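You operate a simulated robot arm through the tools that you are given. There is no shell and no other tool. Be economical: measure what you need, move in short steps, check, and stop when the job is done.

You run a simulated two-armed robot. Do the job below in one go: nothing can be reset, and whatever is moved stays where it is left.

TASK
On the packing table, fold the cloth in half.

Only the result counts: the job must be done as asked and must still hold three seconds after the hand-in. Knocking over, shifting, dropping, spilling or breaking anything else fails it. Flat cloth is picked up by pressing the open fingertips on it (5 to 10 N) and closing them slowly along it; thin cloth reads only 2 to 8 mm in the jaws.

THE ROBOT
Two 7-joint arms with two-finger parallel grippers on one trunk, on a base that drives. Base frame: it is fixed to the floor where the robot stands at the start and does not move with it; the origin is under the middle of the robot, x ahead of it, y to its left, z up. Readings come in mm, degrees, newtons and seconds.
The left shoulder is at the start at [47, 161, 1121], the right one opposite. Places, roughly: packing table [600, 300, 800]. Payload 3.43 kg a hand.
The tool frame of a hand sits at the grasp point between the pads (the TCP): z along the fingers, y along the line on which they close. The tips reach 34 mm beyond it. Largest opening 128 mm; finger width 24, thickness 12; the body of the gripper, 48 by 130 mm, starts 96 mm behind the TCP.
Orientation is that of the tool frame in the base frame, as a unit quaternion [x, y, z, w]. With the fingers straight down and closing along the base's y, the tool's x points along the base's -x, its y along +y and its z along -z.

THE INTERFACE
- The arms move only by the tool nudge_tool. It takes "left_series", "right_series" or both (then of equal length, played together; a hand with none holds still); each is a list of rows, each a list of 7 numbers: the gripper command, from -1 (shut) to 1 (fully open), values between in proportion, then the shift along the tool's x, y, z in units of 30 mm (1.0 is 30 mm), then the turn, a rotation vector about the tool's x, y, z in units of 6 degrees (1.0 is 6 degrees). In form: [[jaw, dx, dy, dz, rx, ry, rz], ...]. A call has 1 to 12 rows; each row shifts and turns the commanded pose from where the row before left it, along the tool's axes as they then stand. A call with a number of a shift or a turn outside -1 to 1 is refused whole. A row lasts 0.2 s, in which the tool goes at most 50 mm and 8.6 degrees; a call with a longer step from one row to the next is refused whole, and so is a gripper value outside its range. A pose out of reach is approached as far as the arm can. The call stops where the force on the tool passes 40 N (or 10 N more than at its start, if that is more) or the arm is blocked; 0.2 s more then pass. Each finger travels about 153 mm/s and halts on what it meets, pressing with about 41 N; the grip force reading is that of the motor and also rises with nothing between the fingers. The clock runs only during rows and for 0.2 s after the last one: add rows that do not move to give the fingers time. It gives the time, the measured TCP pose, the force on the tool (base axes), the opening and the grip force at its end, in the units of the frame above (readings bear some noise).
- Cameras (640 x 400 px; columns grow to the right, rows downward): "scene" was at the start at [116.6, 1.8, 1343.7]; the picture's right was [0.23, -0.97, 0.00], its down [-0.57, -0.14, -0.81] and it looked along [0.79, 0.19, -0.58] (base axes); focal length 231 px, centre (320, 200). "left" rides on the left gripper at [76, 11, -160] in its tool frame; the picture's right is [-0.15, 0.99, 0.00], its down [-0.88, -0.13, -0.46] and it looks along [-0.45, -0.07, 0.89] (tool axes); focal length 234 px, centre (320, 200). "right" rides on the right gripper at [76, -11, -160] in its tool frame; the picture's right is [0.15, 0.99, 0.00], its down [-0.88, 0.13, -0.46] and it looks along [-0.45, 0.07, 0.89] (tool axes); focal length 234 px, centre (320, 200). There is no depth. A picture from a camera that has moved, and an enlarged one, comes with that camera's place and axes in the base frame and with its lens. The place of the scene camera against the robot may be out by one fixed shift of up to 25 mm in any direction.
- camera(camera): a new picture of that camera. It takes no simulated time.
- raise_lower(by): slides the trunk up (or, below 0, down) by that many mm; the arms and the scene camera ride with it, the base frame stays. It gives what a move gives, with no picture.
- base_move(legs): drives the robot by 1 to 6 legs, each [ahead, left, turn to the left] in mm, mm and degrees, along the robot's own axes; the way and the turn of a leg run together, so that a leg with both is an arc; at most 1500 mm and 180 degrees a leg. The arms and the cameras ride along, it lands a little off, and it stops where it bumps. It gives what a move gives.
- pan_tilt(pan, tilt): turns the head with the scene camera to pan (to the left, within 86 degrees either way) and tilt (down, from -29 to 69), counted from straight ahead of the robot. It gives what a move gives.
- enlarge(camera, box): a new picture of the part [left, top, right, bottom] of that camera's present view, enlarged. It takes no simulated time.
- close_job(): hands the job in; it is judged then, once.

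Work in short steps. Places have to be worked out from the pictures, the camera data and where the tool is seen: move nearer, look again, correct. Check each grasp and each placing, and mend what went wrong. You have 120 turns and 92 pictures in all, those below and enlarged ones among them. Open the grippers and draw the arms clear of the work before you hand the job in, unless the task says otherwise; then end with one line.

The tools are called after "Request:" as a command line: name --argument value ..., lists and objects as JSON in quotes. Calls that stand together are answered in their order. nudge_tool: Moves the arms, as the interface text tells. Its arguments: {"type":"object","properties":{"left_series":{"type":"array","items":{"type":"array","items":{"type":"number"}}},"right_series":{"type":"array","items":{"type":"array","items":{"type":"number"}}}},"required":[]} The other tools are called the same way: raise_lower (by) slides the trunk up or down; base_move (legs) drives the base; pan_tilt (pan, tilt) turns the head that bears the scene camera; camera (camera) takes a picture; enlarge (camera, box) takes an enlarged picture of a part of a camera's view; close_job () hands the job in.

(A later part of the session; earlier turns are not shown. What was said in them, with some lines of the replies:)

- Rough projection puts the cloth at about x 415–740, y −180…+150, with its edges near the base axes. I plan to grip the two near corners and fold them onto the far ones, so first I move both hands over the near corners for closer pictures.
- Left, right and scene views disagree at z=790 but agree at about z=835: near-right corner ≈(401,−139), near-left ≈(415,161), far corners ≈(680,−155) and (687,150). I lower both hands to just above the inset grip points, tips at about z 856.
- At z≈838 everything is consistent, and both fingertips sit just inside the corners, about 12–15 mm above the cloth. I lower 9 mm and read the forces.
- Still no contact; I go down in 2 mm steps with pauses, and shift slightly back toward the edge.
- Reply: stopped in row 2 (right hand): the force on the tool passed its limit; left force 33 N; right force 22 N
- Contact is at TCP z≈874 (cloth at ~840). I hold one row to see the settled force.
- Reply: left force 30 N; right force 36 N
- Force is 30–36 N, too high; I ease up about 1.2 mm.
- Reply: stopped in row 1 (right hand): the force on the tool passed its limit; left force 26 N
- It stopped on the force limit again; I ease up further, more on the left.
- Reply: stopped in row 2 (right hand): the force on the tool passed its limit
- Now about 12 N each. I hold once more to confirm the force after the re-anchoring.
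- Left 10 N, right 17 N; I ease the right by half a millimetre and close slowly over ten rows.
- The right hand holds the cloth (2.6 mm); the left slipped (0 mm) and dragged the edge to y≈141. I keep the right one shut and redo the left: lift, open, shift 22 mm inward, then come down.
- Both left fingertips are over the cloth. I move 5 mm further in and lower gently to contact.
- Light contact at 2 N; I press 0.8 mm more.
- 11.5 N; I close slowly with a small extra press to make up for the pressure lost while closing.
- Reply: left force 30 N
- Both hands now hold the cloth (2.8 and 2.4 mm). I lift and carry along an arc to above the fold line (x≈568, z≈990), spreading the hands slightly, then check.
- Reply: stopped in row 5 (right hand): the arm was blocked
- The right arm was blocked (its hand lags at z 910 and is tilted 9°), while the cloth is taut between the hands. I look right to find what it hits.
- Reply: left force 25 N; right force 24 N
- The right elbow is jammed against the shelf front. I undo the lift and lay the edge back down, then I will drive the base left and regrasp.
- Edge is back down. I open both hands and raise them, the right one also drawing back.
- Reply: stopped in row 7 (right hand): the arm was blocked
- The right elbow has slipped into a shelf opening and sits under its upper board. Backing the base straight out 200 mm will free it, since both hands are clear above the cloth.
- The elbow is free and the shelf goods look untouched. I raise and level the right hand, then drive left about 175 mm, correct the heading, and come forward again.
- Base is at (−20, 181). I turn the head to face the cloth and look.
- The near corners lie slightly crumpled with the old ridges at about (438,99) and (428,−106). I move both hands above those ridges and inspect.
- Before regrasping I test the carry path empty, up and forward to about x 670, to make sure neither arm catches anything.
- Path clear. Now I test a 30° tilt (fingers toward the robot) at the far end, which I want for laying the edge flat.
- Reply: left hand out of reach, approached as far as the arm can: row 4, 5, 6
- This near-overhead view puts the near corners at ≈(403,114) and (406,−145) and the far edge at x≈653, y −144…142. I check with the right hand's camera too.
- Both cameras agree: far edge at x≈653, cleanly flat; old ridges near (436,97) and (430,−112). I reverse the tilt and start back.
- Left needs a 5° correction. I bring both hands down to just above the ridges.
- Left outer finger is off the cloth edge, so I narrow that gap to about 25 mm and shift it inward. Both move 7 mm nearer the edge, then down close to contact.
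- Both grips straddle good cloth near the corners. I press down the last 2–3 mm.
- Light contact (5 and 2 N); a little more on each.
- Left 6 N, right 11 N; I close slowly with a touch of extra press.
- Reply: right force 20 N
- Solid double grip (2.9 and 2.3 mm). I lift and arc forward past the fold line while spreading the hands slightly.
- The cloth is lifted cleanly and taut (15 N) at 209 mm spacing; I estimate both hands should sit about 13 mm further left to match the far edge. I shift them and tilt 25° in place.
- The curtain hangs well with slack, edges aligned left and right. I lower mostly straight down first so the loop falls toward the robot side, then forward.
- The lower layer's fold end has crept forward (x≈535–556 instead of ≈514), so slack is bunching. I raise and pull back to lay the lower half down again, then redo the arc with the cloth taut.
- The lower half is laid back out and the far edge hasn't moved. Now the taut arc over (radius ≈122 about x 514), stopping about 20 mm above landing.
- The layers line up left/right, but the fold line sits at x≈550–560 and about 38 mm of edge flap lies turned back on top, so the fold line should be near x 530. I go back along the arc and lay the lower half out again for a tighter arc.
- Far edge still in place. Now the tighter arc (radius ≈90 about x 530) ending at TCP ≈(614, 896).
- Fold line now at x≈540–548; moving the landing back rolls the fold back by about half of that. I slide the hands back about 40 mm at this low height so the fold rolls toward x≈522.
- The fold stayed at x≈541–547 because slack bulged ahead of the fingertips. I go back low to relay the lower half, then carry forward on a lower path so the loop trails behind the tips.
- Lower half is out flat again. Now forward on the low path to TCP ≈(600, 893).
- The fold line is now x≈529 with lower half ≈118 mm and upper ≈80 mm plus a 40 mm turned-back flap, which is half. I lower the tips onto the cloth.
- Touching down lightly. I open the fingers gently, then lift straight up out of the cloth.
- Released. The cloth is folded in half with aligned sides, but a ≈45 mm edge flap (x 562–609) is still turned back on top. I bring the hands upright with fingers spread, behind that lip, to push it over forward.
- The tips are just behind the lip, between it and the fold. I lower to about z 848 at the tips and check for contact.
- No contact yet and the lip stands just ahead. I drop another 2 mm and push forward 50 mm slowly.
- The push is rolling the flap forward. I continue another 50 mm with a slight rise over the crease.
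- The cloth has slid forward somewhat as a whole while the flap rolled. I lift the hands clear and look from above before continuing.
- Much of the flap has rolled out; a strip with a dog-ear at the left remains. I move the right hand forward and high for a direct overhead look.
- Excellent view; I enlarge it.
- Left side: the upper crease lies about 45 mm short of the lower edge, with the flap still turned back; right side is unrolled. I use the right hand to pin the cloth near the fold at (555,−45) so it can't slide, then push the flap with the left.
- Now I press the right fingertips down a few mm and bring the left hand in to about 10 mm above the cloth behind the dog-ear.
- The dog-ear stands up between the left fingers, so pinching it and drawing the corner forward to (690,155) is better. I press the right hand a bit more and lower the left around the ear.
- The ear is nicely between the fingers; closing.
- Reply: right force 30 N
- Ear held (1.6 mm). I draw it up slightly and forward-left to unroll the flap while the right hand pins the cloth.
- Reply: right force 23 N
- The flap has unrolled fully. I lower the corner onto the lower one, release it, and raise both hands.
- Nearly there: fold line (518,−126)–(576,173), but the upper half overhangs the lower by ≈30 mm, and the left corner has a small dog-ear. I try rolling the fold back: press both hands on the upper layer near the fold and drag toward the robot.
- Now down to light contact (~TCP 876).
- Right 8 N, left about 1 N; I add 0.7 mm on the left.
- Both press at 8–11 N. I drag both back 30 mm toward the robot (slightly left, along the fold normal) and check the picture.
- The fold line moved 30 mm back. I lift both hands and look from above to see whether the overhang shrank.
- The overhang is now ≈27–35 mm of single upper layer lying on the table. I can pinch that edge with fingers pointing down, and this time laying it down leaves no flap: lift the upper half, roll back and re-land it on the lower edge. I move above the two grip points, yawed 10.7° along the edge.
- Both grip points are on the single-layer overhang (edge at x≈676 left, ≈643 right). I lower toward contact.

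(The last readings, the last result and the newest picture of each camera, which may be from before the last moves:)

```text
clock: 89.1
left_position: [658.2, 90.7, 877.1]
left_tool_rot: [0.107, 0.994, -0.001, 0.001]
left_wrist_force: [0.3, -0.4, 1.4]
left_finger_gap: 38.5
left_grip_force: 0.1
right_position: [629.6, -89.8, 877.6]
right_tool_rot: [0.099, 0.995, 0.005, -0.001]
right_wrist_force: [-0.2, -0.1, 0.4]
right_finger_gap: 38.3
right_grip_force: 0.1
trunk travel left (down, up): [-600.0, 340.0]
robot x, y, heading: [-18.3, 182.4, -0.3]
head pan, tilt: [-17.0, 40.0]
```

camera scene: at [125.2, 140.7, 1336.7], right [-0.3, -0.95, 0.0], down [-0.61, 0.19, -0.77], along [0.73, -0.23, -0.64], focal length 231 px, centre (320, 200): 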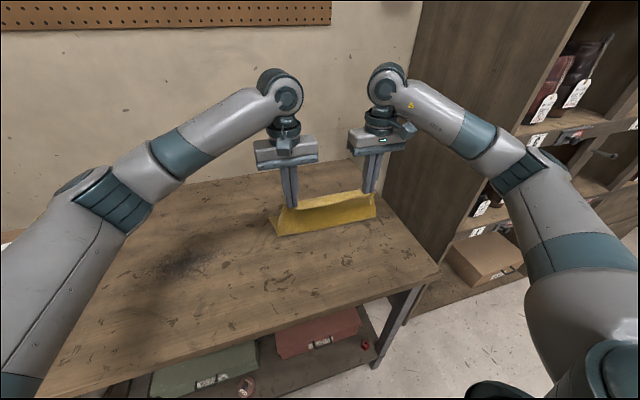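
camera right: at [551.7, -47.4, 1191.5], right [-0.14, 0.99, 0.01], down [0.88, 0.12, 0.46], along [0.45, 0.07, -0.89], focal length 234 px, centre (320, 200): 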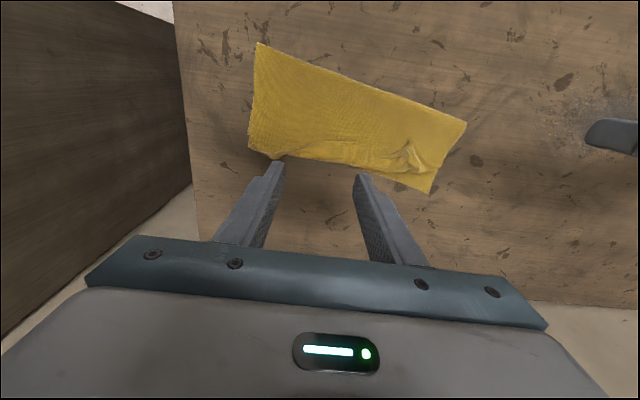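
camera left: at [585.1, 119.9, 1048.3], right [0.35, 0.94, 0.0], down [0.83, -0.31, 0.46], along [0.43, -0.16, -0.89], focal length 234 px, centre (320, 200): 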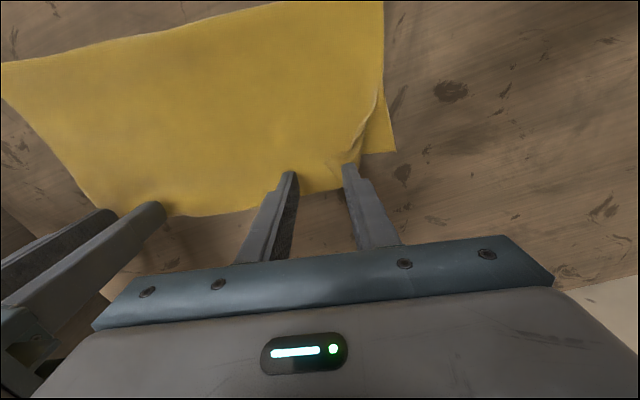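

Request:
nudge_tool --left_series '[[-0.4, 0, 0, 0.04, 0, 0, 0], [-0.4, 0, 0, 0.02, 0, 0, 0], [-0.4, 0, 0, 0, 0, 0, 0]]' --right_series '[[-0.4, 0, 0, 0.04, 0, 0, 0], [-0.4, 0, 0, 0.03, 0, 0, 0], [-0.4, 0, 0, 0, 0, 0, 0]]'

```text
clock: 89.9
left_position: [659.4, 89.4, 876.6]
left_tool_rot: [0.107, 0.994, -0.001, 0.002]
left_wrist_force: [1.7, -0.7, 9.3]
left_finger_gap: 38.3
left_grip_force: 0.0
right_position: [629.3, -90.8, 877.0]
right_tool_rot: [0.099, 0.995, 0.006, -0.002]
right_wrist_force: [0.4, -0.1, 0.5]
right_finger_gap: 38.4
right_grip_force: 0.1
trunk travel left (down, up): [-600.0, 340.0]
robot x, y, heading: [-20.1, 185.0, -0.1]
head pan, tilt: [-17.0, 40.0]
```

Left at 9 N, right not yet touching; I lower the right 1 mm more.

Request:
nudge_tool --right_series '[[-0.4, 0, 0, 0.03, 0, 0, 0], [-0.4, 0, 0, 0.015, 0, 0, 0], [-0.4, 0, 0, 0, 0, 0, 0]]'

```text
clock: 90.7
left_position: [658.6, 90.6, 877.8]
left_tool_rot: [0.107, 0.994, -0.002, 0.002]
left_wrist_force: [1.6, -0.2, 7.9]
left_finger_gap: 38.3
left_grip_force: 0.0
right_position: [628.4, -90.0, 876.1]
right_tool_rot: [0.099, 0.995, 0.005, -0.001]
right_wrist_force: [2.9, -0.8, 9.0]
right_finger_gap: 38.5
right_grip_force: 0.3
trunk travel left (down, up): [-600.0, 340.0]
robot x, y, heading: [-16.3, 182.5, -0.4]
head pan, tilt: [-17.0, 40.0]
```

Both at 8–9 N; I close slowly with a slight extra press.

Request:
nudge_tool --left_series '[[-0.46, 0, 0, 0.015, 0, 0, 0], [-0.52, 0, 0, 0, 0, 0, 0], [-0.58, 0, 0, 0, 0, 0, 0], [-0.64, 0, 0, 0, 0, 0, 0], [-0.7, 0, 0, 0, 0, 0, 0], [-0.76, 0, 0, 0, 0, 0, 0], [-0.82, 0, 0, 0, 0, 0, 0], [-0.88, 0, 0, 0, 0, 0, 0], [-0.94, 0, 0, 0, 0, 0, 0], [-1, 0, 0, 0, 0, 0, 0], [-1, 0, 0, 0, 0, 0, 0]]' --right_series '[[-0.46, 0, 0, 0.015, 0, 0, 0], [-0.52, 0, 0, 0, 0, 0, 0], [-0.58, 0, 0, 0, 0, 0, 0], [-0.64, 0, 0, 0, 0, 0, 0], [-0.7, 0, 0, 0, 0, 0, 0], [-0.76, 0, 0, 0, 0, 0, 0], [-0.82, 0, 0, 0, 0, 0, 0], [-0.88, 0, 0, 0, 0, 0, 0], [-0.94, 0, 0, 0, 0, 0, 0], [-1, 0, 0, 0, 0, 0, 0], [-1, 0, 0, 0, 0, 0, 0]]'

```text
clock: 93.1
left_position: [657.7, 90.9, 877.2]
left_tool_rot: [0.107, 0.994, -0.001, 0.002]
left_wrist_force: [1.5, 1.0, 7.4]
left_finger_gap: 1.2
left_grip_force: 35.7
right_position: [626.6, -90.8, 875.7]
right_tool_rot: [0.099, 0.995, 0.005, -0.001]
right_wrist_force: [0.0, -3.7, 17.3]
right_finger_gap: 2.4
right_grip_force: 36.8
trunk travel left (down, up): [-600.0, 340.0]
robot x, y, heading: [-20.1, 180.8, -0.2]
head pan, tilt: [-17.0, 40.0]
```

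Both hold the upper edge (1.2 and 2.4 mm). I lift and swing it back over the fold to relay the lower half.

Request:
nudge_tool --left_series '[[-1, 0.27, 0, -0.67, 0, 0, 0], [-1, 0.5, 0, -0.83, 0, 0, 0], [-1, 0.83, 0, -0.73, 0, 0, 0], [-1, 0.93, 0, -0.5, 0, 0, 0], [-1, 0.93, 0, -0.17, 0, 0, 0], [-1, 0.93, 0, 0.17, 0, 0, 0], [-1, 0.93, 0, 0.33, 0, 0, 0], [-1, 0.67, 0, 0.4, 0, 0, 0], [-1, 0, 0, 0, 0, 0, 0]]' --right_series '[[-1, 0.27, 0, -0.67, 0, 0, 0], [-1, 0.5, 0, -0.83, 0, 0, 0], [-1, 0.83, 0, -0.73, 0, 0, 0], [-1, 0.93, 0, -0.5, 0, 0, 0], [-1, 0.93, 0, -0.17, 0, 0, 0], [-1, 0.93, 0, 0.17, 0, 0, 0], [-1, 0.93, 0, 0.33, 0, 0, 0], [-1, 0.67, 0, 0.4, 0, 0, 0], [-1, 0, 0, 0, 0, 0, 0]]'

Request:
enlarge --camera "scene" --box '[220, 120, 460, 270]'

```text
clock: 95.1
left_position: [484.2, 129.6, 934.9]
left_tool_rot: [0.107, 0.994, -0.002, 0.0]
left_wrist_force: [0.1, -0.3, 0.4]
left_finger_gap: 1.4
left_grip_force: 36.0
right_position: [451.6, -55.0, 933.8]
right_tool_rot: [0.098, 0.995, 0.006, -0.002]
right_wrist_force: [-0.4, 0.1, 0.0]
right_finger_gap: 2.3
right_grip_force: 37.5
trunk travel left (down, up): [-600.0, 340.0]
robot x, y, heading: [-17.6, 183.3, 0.0]
head pan, tilt: [-17.0, 40.0]
```

```text
2.67 times, centred on (340, 195) of scene
camera zoom: at [126.2, 140.8, 1336.6], right [-0.3, -0.95, 0.0], down [-0.61, 0.19, -0.77], along [0.73, -0.23, -0.64], focal length 615 px, centre (267, 213)
```

zoom: 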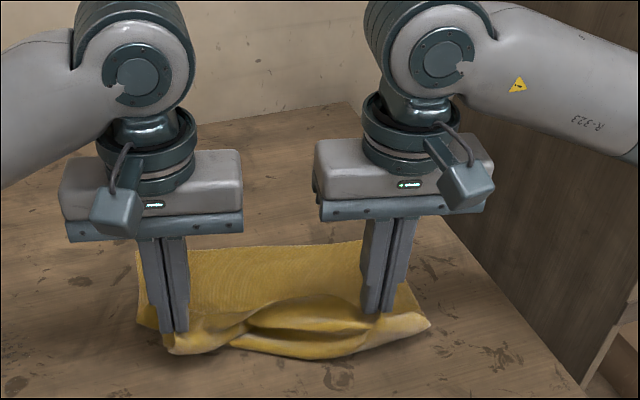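

Both still hold, and the lower half is laid out. Now forward on the low path, landing the edge 13–15 mm inside the lower edge line.

Request:
nudge_tool --left_series '[[-1, -0.67, 0, -0.17, 0, 0, 0], [-1, -0.93, 0, -0.13, 0, 0, 0], [-1, -0.93, 0, 0, 0, 0, 0], [-1, -0.93, 0, 0.27, 0, 0, 0], [-1, -0.73, 0, 0.53, 0, 0, 0], [-1, -0.5, 0, 0.53, 0, 0, 0], [-1, -0.27, 0, 0.4, 0, 0, 0], [-1, -0.1, 0, 0.27, 0, 0, 0], [-1, 0, 0, 0, 0, 0, 0]]' --right_series '[[-1, -0.67, 0, -0.17, 0, 0, 0], [-1, -0.93, 0, -0.13, 0, 0, 0], [-1, -0.93, 0, 0, 0, 0, 0], [-1, -0.93, 0, 0.27, 0, 0, 0], [-1, -0.73, 0, 0.53, 0, 0, 0], [-1, -0.5, 0, 0.53, 0, 0, 0], [-1, -0.27, 0, 0.4, 0, 0, 0], [-1, -0.1, 0, 0.27, 0, 0, 0], [-1, 0, 0, 0, 0, 0, 0]]'

Request:
camera --camera "left"

```text
clock: 97.1
left_position: [632.6, 96.4, 884.5]
left_tool_rot: [0.107, 0.994, -0.001, 0.001]
left_wrist_force: [-0.2, -0.5, 0.5]
left_finger_gap: 1.4
left_grip_force: 36.2
right_position: [601.5, -86.0, 881.9]
right_tool_rot: [0.099, 0.995, 0.005, -0.001]
right_wrist_force: [-0.2, 0.0, 0.4]
right_finger_gap: 2.3
right_grip_force: 37.0
trunk travel left (down, up): [-600.0, 340.0]
robot x, y, heading: [-19.5, 181.2, 0.2]
head pan, tilt: [-17.0, 40.0]
```

```text
5 pictures are left
camera left: at [560.6, 125.2, 1043.3], right [0.35, 0.94, 0.0], down [0.83, -0.31, 0.46], along [0.43, -0.16, -0.89], focal length 234 px, centre (320, 200)
```

left: 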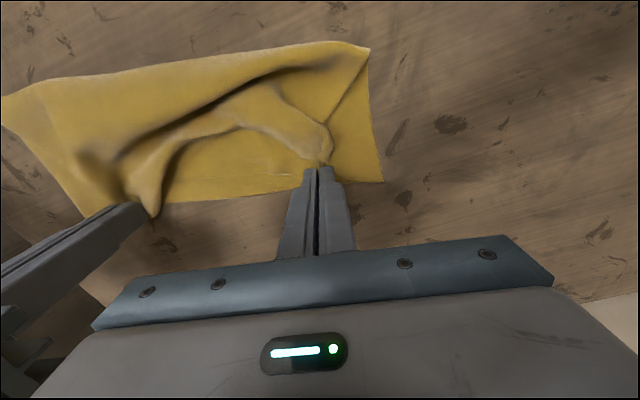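

The hands are too close together, so the upper edge sags back between them. I swing back up once more while spreading each hand about 19 mm outward.

Request:
nudge_tool --left_series '[[-1, 0.27, 0.09, -0.67, 0, 0, 0], [-1, 0.67, 0.09, -0.83, 0, 0, 0], [-1, 0.93, 0.09, -0.6, 0, 0, 0], [-1, 0.93, 0.09, -0.27, 0, 0, 0], [-1, 0.93, 0.09, 0.07, 0, 0, 0], [-1, 0.93, 0.09, 0.27, 0, 0, 0], [-1, 0.67, 0.09, 0.33, 0, 0, 0], [-1, 0, 0, 0, 0, 0, 0]]' --right_series '[[-1, 0.27, -0.09, -0.67, 0, 0, 0], [-1, 0.67, -0.09, -0.83, 0, 0, 0], [-1, 0.93, -0.09, -0.6, 0, 0, 0], [-1, 0.93, -0.09, -0.27, 0, 0, 0], [-1, 0.93, -0.09, 0.07, 0, 0, 0], [-1, 0.93, -0.09, 0.27, 0, 0, 0], [-1, 0.67, -0.09, 0.33, 0, 0, 0], [-1, 0, 0, 0, 0, 0, 0]]'

```text
clock: 98.9
left_position: [478.3, 149.4, 935.2]
left_tool_rot: [0.108, 0.994, -0.001, 0.0]
left_wrist_force: [0.0, -0.3, -1.0]
left_finger_gap: 1.2
left_grip_force: 35.5
right_position: [442.1, -73.2, 936.0]
right_tool_rot: [0.098, 0.995, 0.005, -0.002]
right_wrist_force: [-0.3, -0.3, -0.5]
right_finger_gap: 2.2
right_grip_force: 37.4
trunk travel left (down, up): [-600.0, 340.0]
robot x, y, heading: [-18.7, 183.6, -0.0]
head pan, tilt: [-17.0, 40.0]
```

No tension yet at 225 mm; I spread further in small steps until it just tightens.

Request:
nudge_tool --left_series '[[-1, 0, 0.12, 0, 0, 0, 0], [-1, 0, 0.1, 0, 0, 0, 0], [-1, 0, 0, 0, 0, 0, 0]]' --right_series '[[-1, 0, -0.12, 0, 0, 0, 0], [-1, 0, -0.1, 0, 0, 0, 0], [-1, 0, 0, 0, 0, 0, 0]]'

```text
clock: 99.7
left_position: [480.8, 155.3, 935.7]
left_tool_rot: [0.107, 0.994, -0.002, 0.001]
left_wrist_force: [-1.1, -5.5, 0.3]
left_finger_gap: 1.0
left_grip_force: 36.8
right_position: [440.0, -77.8, 934.3]
right_tool_rot: [0.099, 0.995, 0.005, -0.001]
right_wrist_force: [1.1, 6.1, -0.5]
right_finger_gap: 2.5
right_grip_force: 37.1
trunk travel left (down, up): [-600.0, 340.0]
robot x, y, heading: [-19.8, 184.6, -0.3]
head pan, tilt: [-17.0, 40.0]
```

Just taut (5.5 N) at 237 mm and centred. Forward again on the low path.

Request:
nudge_tool --left_series '[[-1, -0.87, 0, -0.17, 0, 0, 0], [-1, -0.93, 0, -0.13, 0, 0, 0], [-1, -0.93, 0, 0, 0, 0, 0], [-1, -0.93, 0, 0.27, 0, 0, 0], [-1, -0.8, 0, 0.53, 0, 0, 0], [-1, -0.5, 0, 0.53, 0, 0, 0], [-1, -0.27, 0, 0.4, 0, 0, 0], [-1, -0.1, 0, 0.27, 0, 0, 0], [-1, 0, 0, 0, 0, 0, 0]]' --right_series '[[-1, -0.87, 0, -0.17, 0, 0, 0], [-1, -0.93, 0, -0.13, 0, 0, 0], [-1, -0.93, 0, 0, 0, 0, 0], [-1, -0.93, 0, 0.27, 0, 0, 0], [-1, -0.8, 0, 0.53, 0, 0, 0], [-1, -0.5, 0, 0.53, 0, 0, 0], [-1, -0.27, 0, 0.4, 0, 0, 0], [-1, -0.1, 0, 0.27, 0, 0, 0], [-1, 0, 0, 0, 0, 0, 0]]'

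Request:
camera --camera "left"

```text
clock: 101.7
left_position: [638.0, 121.8, 885.6]
left_tool_rot: [0.107, 0.994, -0.001, 0.001]
left_wrist_force: [-0.5, -4.0, 0.3]
left_finger_gap: 1.3
left_grip_force: 36.3
right_position: [596.4, -109.6, 881.9]
right_tool_rot: [0.098, 0.995, 0.005, -0.001]
right_wrist_force: [0.5, 4.3, 1.0]
right_finger_gap: 2.3
right_grip_force: 37.1
trunk travel left (down, up): [-600.0, 340.0]
robot x, y, heading: [-20.9, 185.4, -0.3]
head pan, tilt: [-17.0, 40.0]
```

```text
4 pictures are left
camera left: at [565.7, 150.5, 1042.6], right [0.35, 0.94, 0.0], down [0.83, -0.31, 0.46], along [0.43, -0.16, -0.89], focal length 234 px, centre (320, 200)
```

left: 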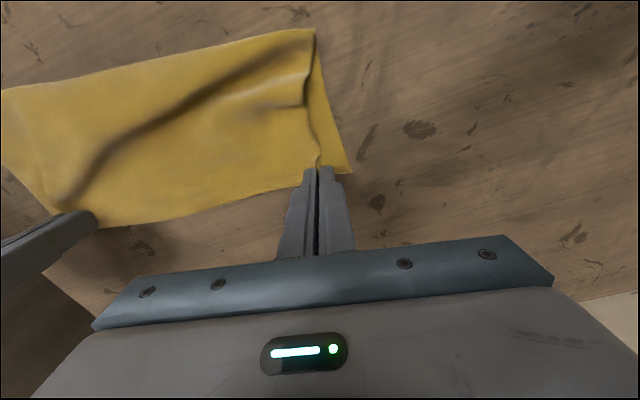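

The edge now lands along the lower edge, taut between the hands, with one gentle slack wrinkle. I set it down, release, lift, and look from above.

Request:
nudge_tool --left_series '[[-1, 0, 0, 0.2, 0, 0, 0], [-0.9, 0, 0, 0, 0, 0, 0], [-0.8, 0, 0, 0, 0, 0, 0], [-0.7, 0, 0, 0, 0, 0, 0], [-0.7, 0, 0, -0.3, 0, 0, 0], [-0.7, 0, 0, -0.9, 0, 0, 0], [-0.7, 0, 0, -1, 0, 0, 0], [-0.7, 0.5, 0.5, -1, 0, 0, 0], [-0.7, 0.5, 1, -0.5, 0, 0, -0.6], [-0.7, 0.5, 1, 0, 0, 0, -0.6], [-0.7, 0, 1, 0, 0, 0, -0.6]]' --right_series '[[-1, 0, 0, 0.1, 0, 0, 0], [-0.9, 0, 0, 0, 0, 0, 0], [-0.8, 0, 0, 0, 0, 0, 0], [-0.7, 0, 0, 0, 0, 0, 0], [-0.7, 0, 0, -0.3, 0, 0, 0], [-0.7, 0, 0, -0.9, 0, 0, 0], [-0.7, 0, 0, -1, 0, 0, 0], [-0.7, 0, 0.5, -1, 0, 0, 0], [-0.7, 0, 0.8, -1, 0, 0, -0.6], [-0.7, 0, 0.6, -0.8, 0, 0, -0.6], [-0.7, 0, 0.3, 0, 0, 0, -0.6]]'

Request:
enlarge --camera "right" --box '[180, 0, 540, 225]'

```text
clock: 104.1
left_position: [609.7, 235.5, 989.2]
left_tool_rot: [0.013, 1.0, -0.002, 0.0]
left_wrist_force: [-0.3, -0.7, 0.3]
left_finger_gap: 19.3
left_grip_force: 0.2
right_position: [607.4, -45.4, 1030.4]
right_tool_rot: [0.004, 1.0, 0.004, -0.001]
right_wrist_force: [0.8, -0.5, 0.1]
right_finger_gap: 19.3
right_grip_force: 0.1
trunk travel left (down, up): [-600.0, 340.0]
robot x, y, heading: [-17.7, 178.6, 0.0]
head pan, tilt: [-17.0, 40.0]
```

```text
1.78 times, centred on (360, 112) of right
camera zoom: at [531.4, -57.3, 1189.4], right [-0.14, 0.99, 0.01], down [0.88, 0.12, 0.45], along [0.45, 0.07, -0.89], focal length 416 px, centre (249, 356)
```

zoom: 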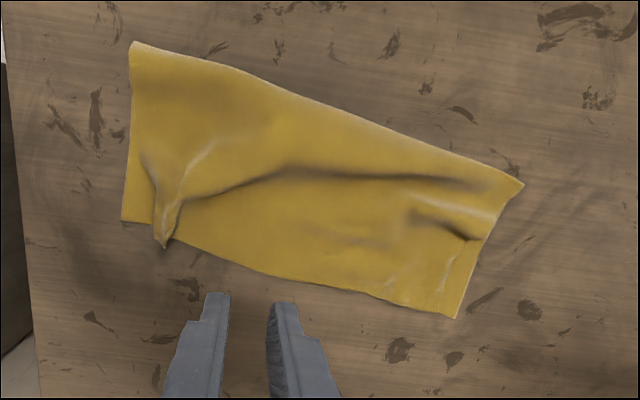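

Edges now line up at both ends, with the remaining slack as a wrinkle across the upper layer (fold (482,−141)–(532,161)). I smooth it toward the fold with lightly pressing spread fingers, first moving above the far side of the wrinkle.

Request:
nudge_tool --left_series '[[0.41, 0.1, -0.67, 0.3, 0, 0, 0], [0.41, 0.1, -0.67, 0.4, 0, 0, 0], [0.41, 0.1, -0.67, 0.5, 0, 0, 0], [0.41, 0.1, -0.67, 0.5, 0, 0, 0], [0.41, 0.1, -0.67, 0.5, 0, 0, 0], [0.41, 0.1, -0.67, 0.5, 0, 0, 0], [0.41, 0.1, -0.67, 0.6, 0, 0, 0], [0.41, 0, 0, 0, 0, 0, 0]]' --right_series '[[0.41, 0.21, -0.14, 0.67, 0, 0, 0], [0.41, 0.21, -0.14, 0.67, 0, 0, 0], [0.41, 0.21, -0.14, 0.67, 0, 0, 0], [0.41, 0.21, -0.14, 0.67, 0, 0, 0], [0.41, 0.21, -0.14, 0.67, 0, 0, 0], [0.41, 0.21, -0.14, 0.67, 0, 0, 0], [0.41, 0.21, -0.14, 0.67, 0, 0, 0], [0.41, 0, 0, 0, 0, 0, 0]]'

```text
clock: 105.9
left_position: [585.9, 95.6, 890.9]
left_tool_rot: [0.013, 1.0, -0.001, 0.0]
left_wrist_force: [-0.5, 0.0, 1.1]
left_finger_gap: 90.4
left_grip_force: 0.1
right_position: [563.6, -73.5, 890.4]
right_tool_rot: [0.004, 1.0, 0.004, 0.0]
right_wrist_force: [0.5, 1.0, 0.0]
right_finger_gap: 90.5
right_grip_force: 0.1
trunk travel left (down, up): [-600.0, 340.0]
robot x, y, heading: [-17.9, 180.8, -0.3]
head pan, tilt: [-17.0, 40.0]
```

Lowering to light contact.

Request:
nudge_tool --left_series '[[0.41, 0, 0, 0.2, 0, 0, 0], [0.41, 0, 0, 0.15, 0, 0, 0], [0.41, 0, 0, 0.1, 0, 0, 0], [0.41, 0, 0, 0, 0, 0, 0]]' --right_series '[[0.41, 0, 0, 0.2, 0, 0, 0], [0.41, 0, 0, 0.15, 0, 0, 0], [0.41, 0, 0, 0.04, 0, 0, 0], [0.41, 0, 0, 0, 0, 0, 0]]'

```text
clock: 106.9
left_position: [585.8, 93.5, 877.8]
left_tool_rot: [0.012, 1.0, -0.001, 0.001]
left_wrist_force: [0.0, 0.1, 0.1]
left_finger_gap: 90.3
left_grip_force: 0.1
right_position: [563.7, -74.2, 877.2]
right_tool_rot: [0.005, 1.0, 0.004, -0.001]
right_wrist_force: [-0.1, 0.4, 0.9]
right_finger_gap: 90.1
right_grip_force: 0.2
trunk travel left (down, up): [-600.0, 340.0]
robot x, y, heading: [-15.3, 180.1, 0.0]
head pan, tilt: [-17.0, 40.0]
```

Request:
nudge_tool --left_series '[[0.41, 0, 0, 0.04, 0, 0, 0], [0.41, 0, 0, 0, 0, 0, 0]]' --right_series '[[0.41, 0, 0, 0.02, 0, 0, 0], [0.41, 0, 0, 0, 0, 0, 0]]'

```text
clock: 107.5
left_position: [586.1, 92.9, 876.2]
left_tool_rot: [0.012, 1.0, 0.0, 0.001]
left_wrist_force: [0.8, 0.5, 1.9]
left_finger_gap: 90.2
left_grip_force: 0.0
right_position: [562.6, -73.5, 877.0]
right_tool_rot: [0.004, 1.0, 0.006, -0.001]
right_wrist_force: [-0.5, -0.7, 2.0]
right_finger_gap: 90.6
right_grip_force: 0.1
trunk travel left (down, up): [-600.0, 340.0]
robot x, y, heading: [-18.9, 183.6, -0.2]
head pan, tilt: [-17.0, 40.0]
```

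About 2 N each. I stroke slowly 60 mm toward the fold.

Request:
nudge_tool --left_series '[[0.41, 0.25, 0.04, 0, 0, 0, 0], [0.41, 0.25, 0.04, 0, 0, 0, 0], [0.41, 0.25, 0.04, 0, 0, 0, 0], [0.41, 0.25, 0.04, 0, 0, 0, 0], [0.41, 0.25, 0.04, 0, 0, 0, 0], [0.41, 0.25, 0.04, 0, 0, 0, 0], [0.41, 0.25, 0.04, 0, 0, 0, 0], [0.41, 0.25, 0.04, 0, 0, 0, 0], [0.41, 0, 0, 0, 0, 0, 0]]' --right_series '[[0.41, 0.25, 0.04, 0, 0, 0, 0], [0.41, 0.25, 0.04, 0, 0, 0, 0], [0.41, 0.25, 0.04, 0, 0, 0, 0], [0.41, 0.25, 0.04, 0, 0, 0, 0], [0.41, 0.25, 0.04, 0, 0, 0, 0], [0.41, 0.25, 0.04, 0, 0, 0, 0], [0.41, 0.25, 0.04, 0, 0, 0, 0], [0.41, 0.25, 0.04, 0, 0, 0, 0], [0.41, 0, 0, 0, 0, 0, 0]]'

Request:
nudge_tool --left_series '[[0.41, 0, 0, -0.6, 0, 0, 0], [0.41, 0, 0, -1, 0, 0, 0], [0.41, 0, 0, -1, 0, 0, 0], [0.41, 0, 0.8, -1, 0, 0, 0], [0, 0, 1, -0.4, 0, 0, 0], [0, 0, 1, 0, 0, 0, 0], [0, 0, 1, 0, 0, 0, 0]]' --right_series '[[0.41, 0, 0, -0.6, 0, 0, 0], [0.41, 0, 0, -1, 0, 0, 0], [0.41, -0.4, 0.3, -1, 0, 0, 0], [0.41, -0.8, 0.4, -1, 0, 0, 0], [0, -0.8, 0.3, -1, 0, 0, 0], [0, -0.8, 0, -0.5, 0, 0, 0], [0, -0.7, 0, 0, 0, 0, 0]]'

Request:
enlarge --camera "right" --box '[180, 0, 540, 225]'

```text
clock: 109.5
left_position: [525.4, 105.0, 876.2]
left_tool_rot: [0.013, 1.0, -0.002, 0.001]
left_wrist_force: [1.2, -0.2, 4.3]
left_finger_gap: 90.1
left_grip_force: 0.2
right_position: [502.9, -63.8, 877.4]
right_tool_rot: [0.005, 1.0, 0.004, 0.0]
right_wrist_force: [0.6, -0.2, 0.7]
right_finger_gap: 90.2
right_grip_force: 0.0
trunk travel left (down, up): [-600.0, 340.0]
robot x, y, heading: [-21.2, 182.7, -0.3]
head pan, tilt: [-17.0, 40.0]
```

```text
clock: 111.1
left_position: [530.2, 220.9, 995.8]
left_tool_rot: [0.013, 1.0, -0.002, 0.0]
left_wrist_force: [-0.3, 0.1, -0.4]
left_finger_gap: 64.0
left_grip_force: 0.1
right_position: [607.6, -34.5, 1031.1]
right_tool_rot: [0.004, 1.0, 0.005, -0.001]
right_wrist_force: [0.0, 0.5, -0.1]
right_finger_gap: 63.9
right_grip_force: 0.1
trunk travel left (down, up): [-600.0, 340.0]
robot x, y, heading: [-17.7, 187.9, -0.3]
head pan, tilt: [-17.0, 40.0]
```

```text
1.78 times, centred on (360, 112) of right
camera zoom: at [532.5, -46.0, 1190.1], right [-0.14, 0.99, 0.01], down [0.88, 0.12, 0.46], along [0.45, 0.07, -0.89], focal length 416 px, centre (249, 356)
```

zoom: 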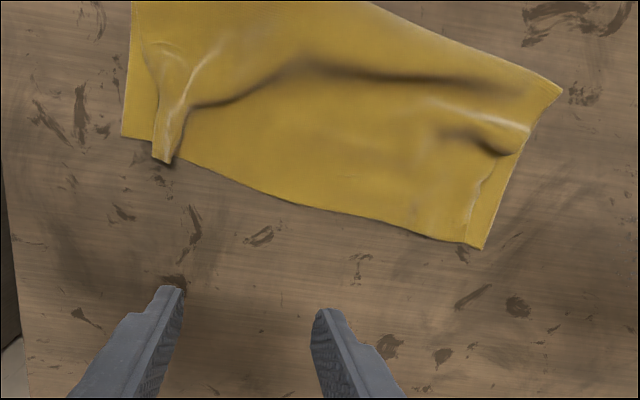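

The stroke only slid the whole cloth back, so the fold is unchanged: both halves coincide edge to edge with a mild wrinkle, and everything is well on the table. I stop here and draw the opened hands further clear.

Request:
nudge_tool --left_series '[[0.3, 0, 1, -0.8, 0, 0, 0], [0.3, 0, 1, -0.8, 0, 0, 0], [0.3, 0, 1, -0.5, 0, 0, 0], [0.3, 0, 0, 0, 0, 0, 0]]' --right_series '[[0.3, 0, 0, -0.8, 0, 0, 0], [0.3, 0, 0, -0.8, 0, 0, 0], [0.3, 0, 0, -0.5, 0, 0, 0], [0.3, 0, 0, 0, 0, 0, 0]]'

Request:
enlarge --camera "scene" --box '[220, 150, 460, 300]'

```text
clock: 112.1
left_position: [531.4, 308.7, 1058.9]
left_tool_rot: [0.013, 1.0, -0.001, 0.0]
left_wrist_force: [0.5, -0.3, -0.7]
left_finger_gap: 83.1
left_grip_force: 0.0
right_position: [609.2, -37.0, 1094.1]
right_tool_rot: [0.004, 1.0, 0.006, -0.001]
right_wrist_force: [-0.3, 0.1, 0.4]
right_finger_gap: 83.2
right_grip_force: 0.0
trunk travel left (down, up): [-600.0, 340.0]
robot x, y, heading: [-16.5, 184.5, -0.3]
head pan, tilt: [-17.0, 40.0]
```

```text
2.67 times, centred on (340, 225) of scene
camera zoom: at [126.6, 140.2, 1336.5], right [-0.3, -0.95, 0.0], down [-0.61, 0.19, -0.77], along [0.73, -0.23, -0.64], focal length 615 px, centre (267, 133)
```

zoom: 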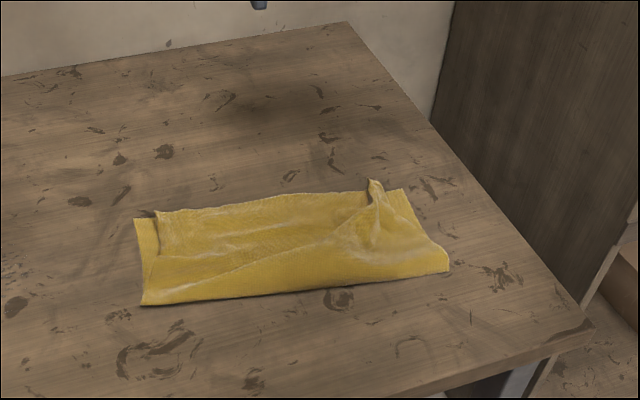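

The cloth rests folded with the halves overlapping edge to edge, both grippers open and clear. Handing in.

Request:
close_job

```text
The job is handed in.
```

The cloth is folded roughly in half on the packing table. The two long edges meet to within a few mm, but the top layer's two side corners sit about 15–25 mm inside the bottom ones. A shallow wrinkle also runs across the top that I couldn't smooth out. While I was lifting the cloth, the right elbow jammed in the shelf opening. I backed it out and the goods looked untouched, but I did not check them up close. Both grippers are open and clear, and the job is handed in.
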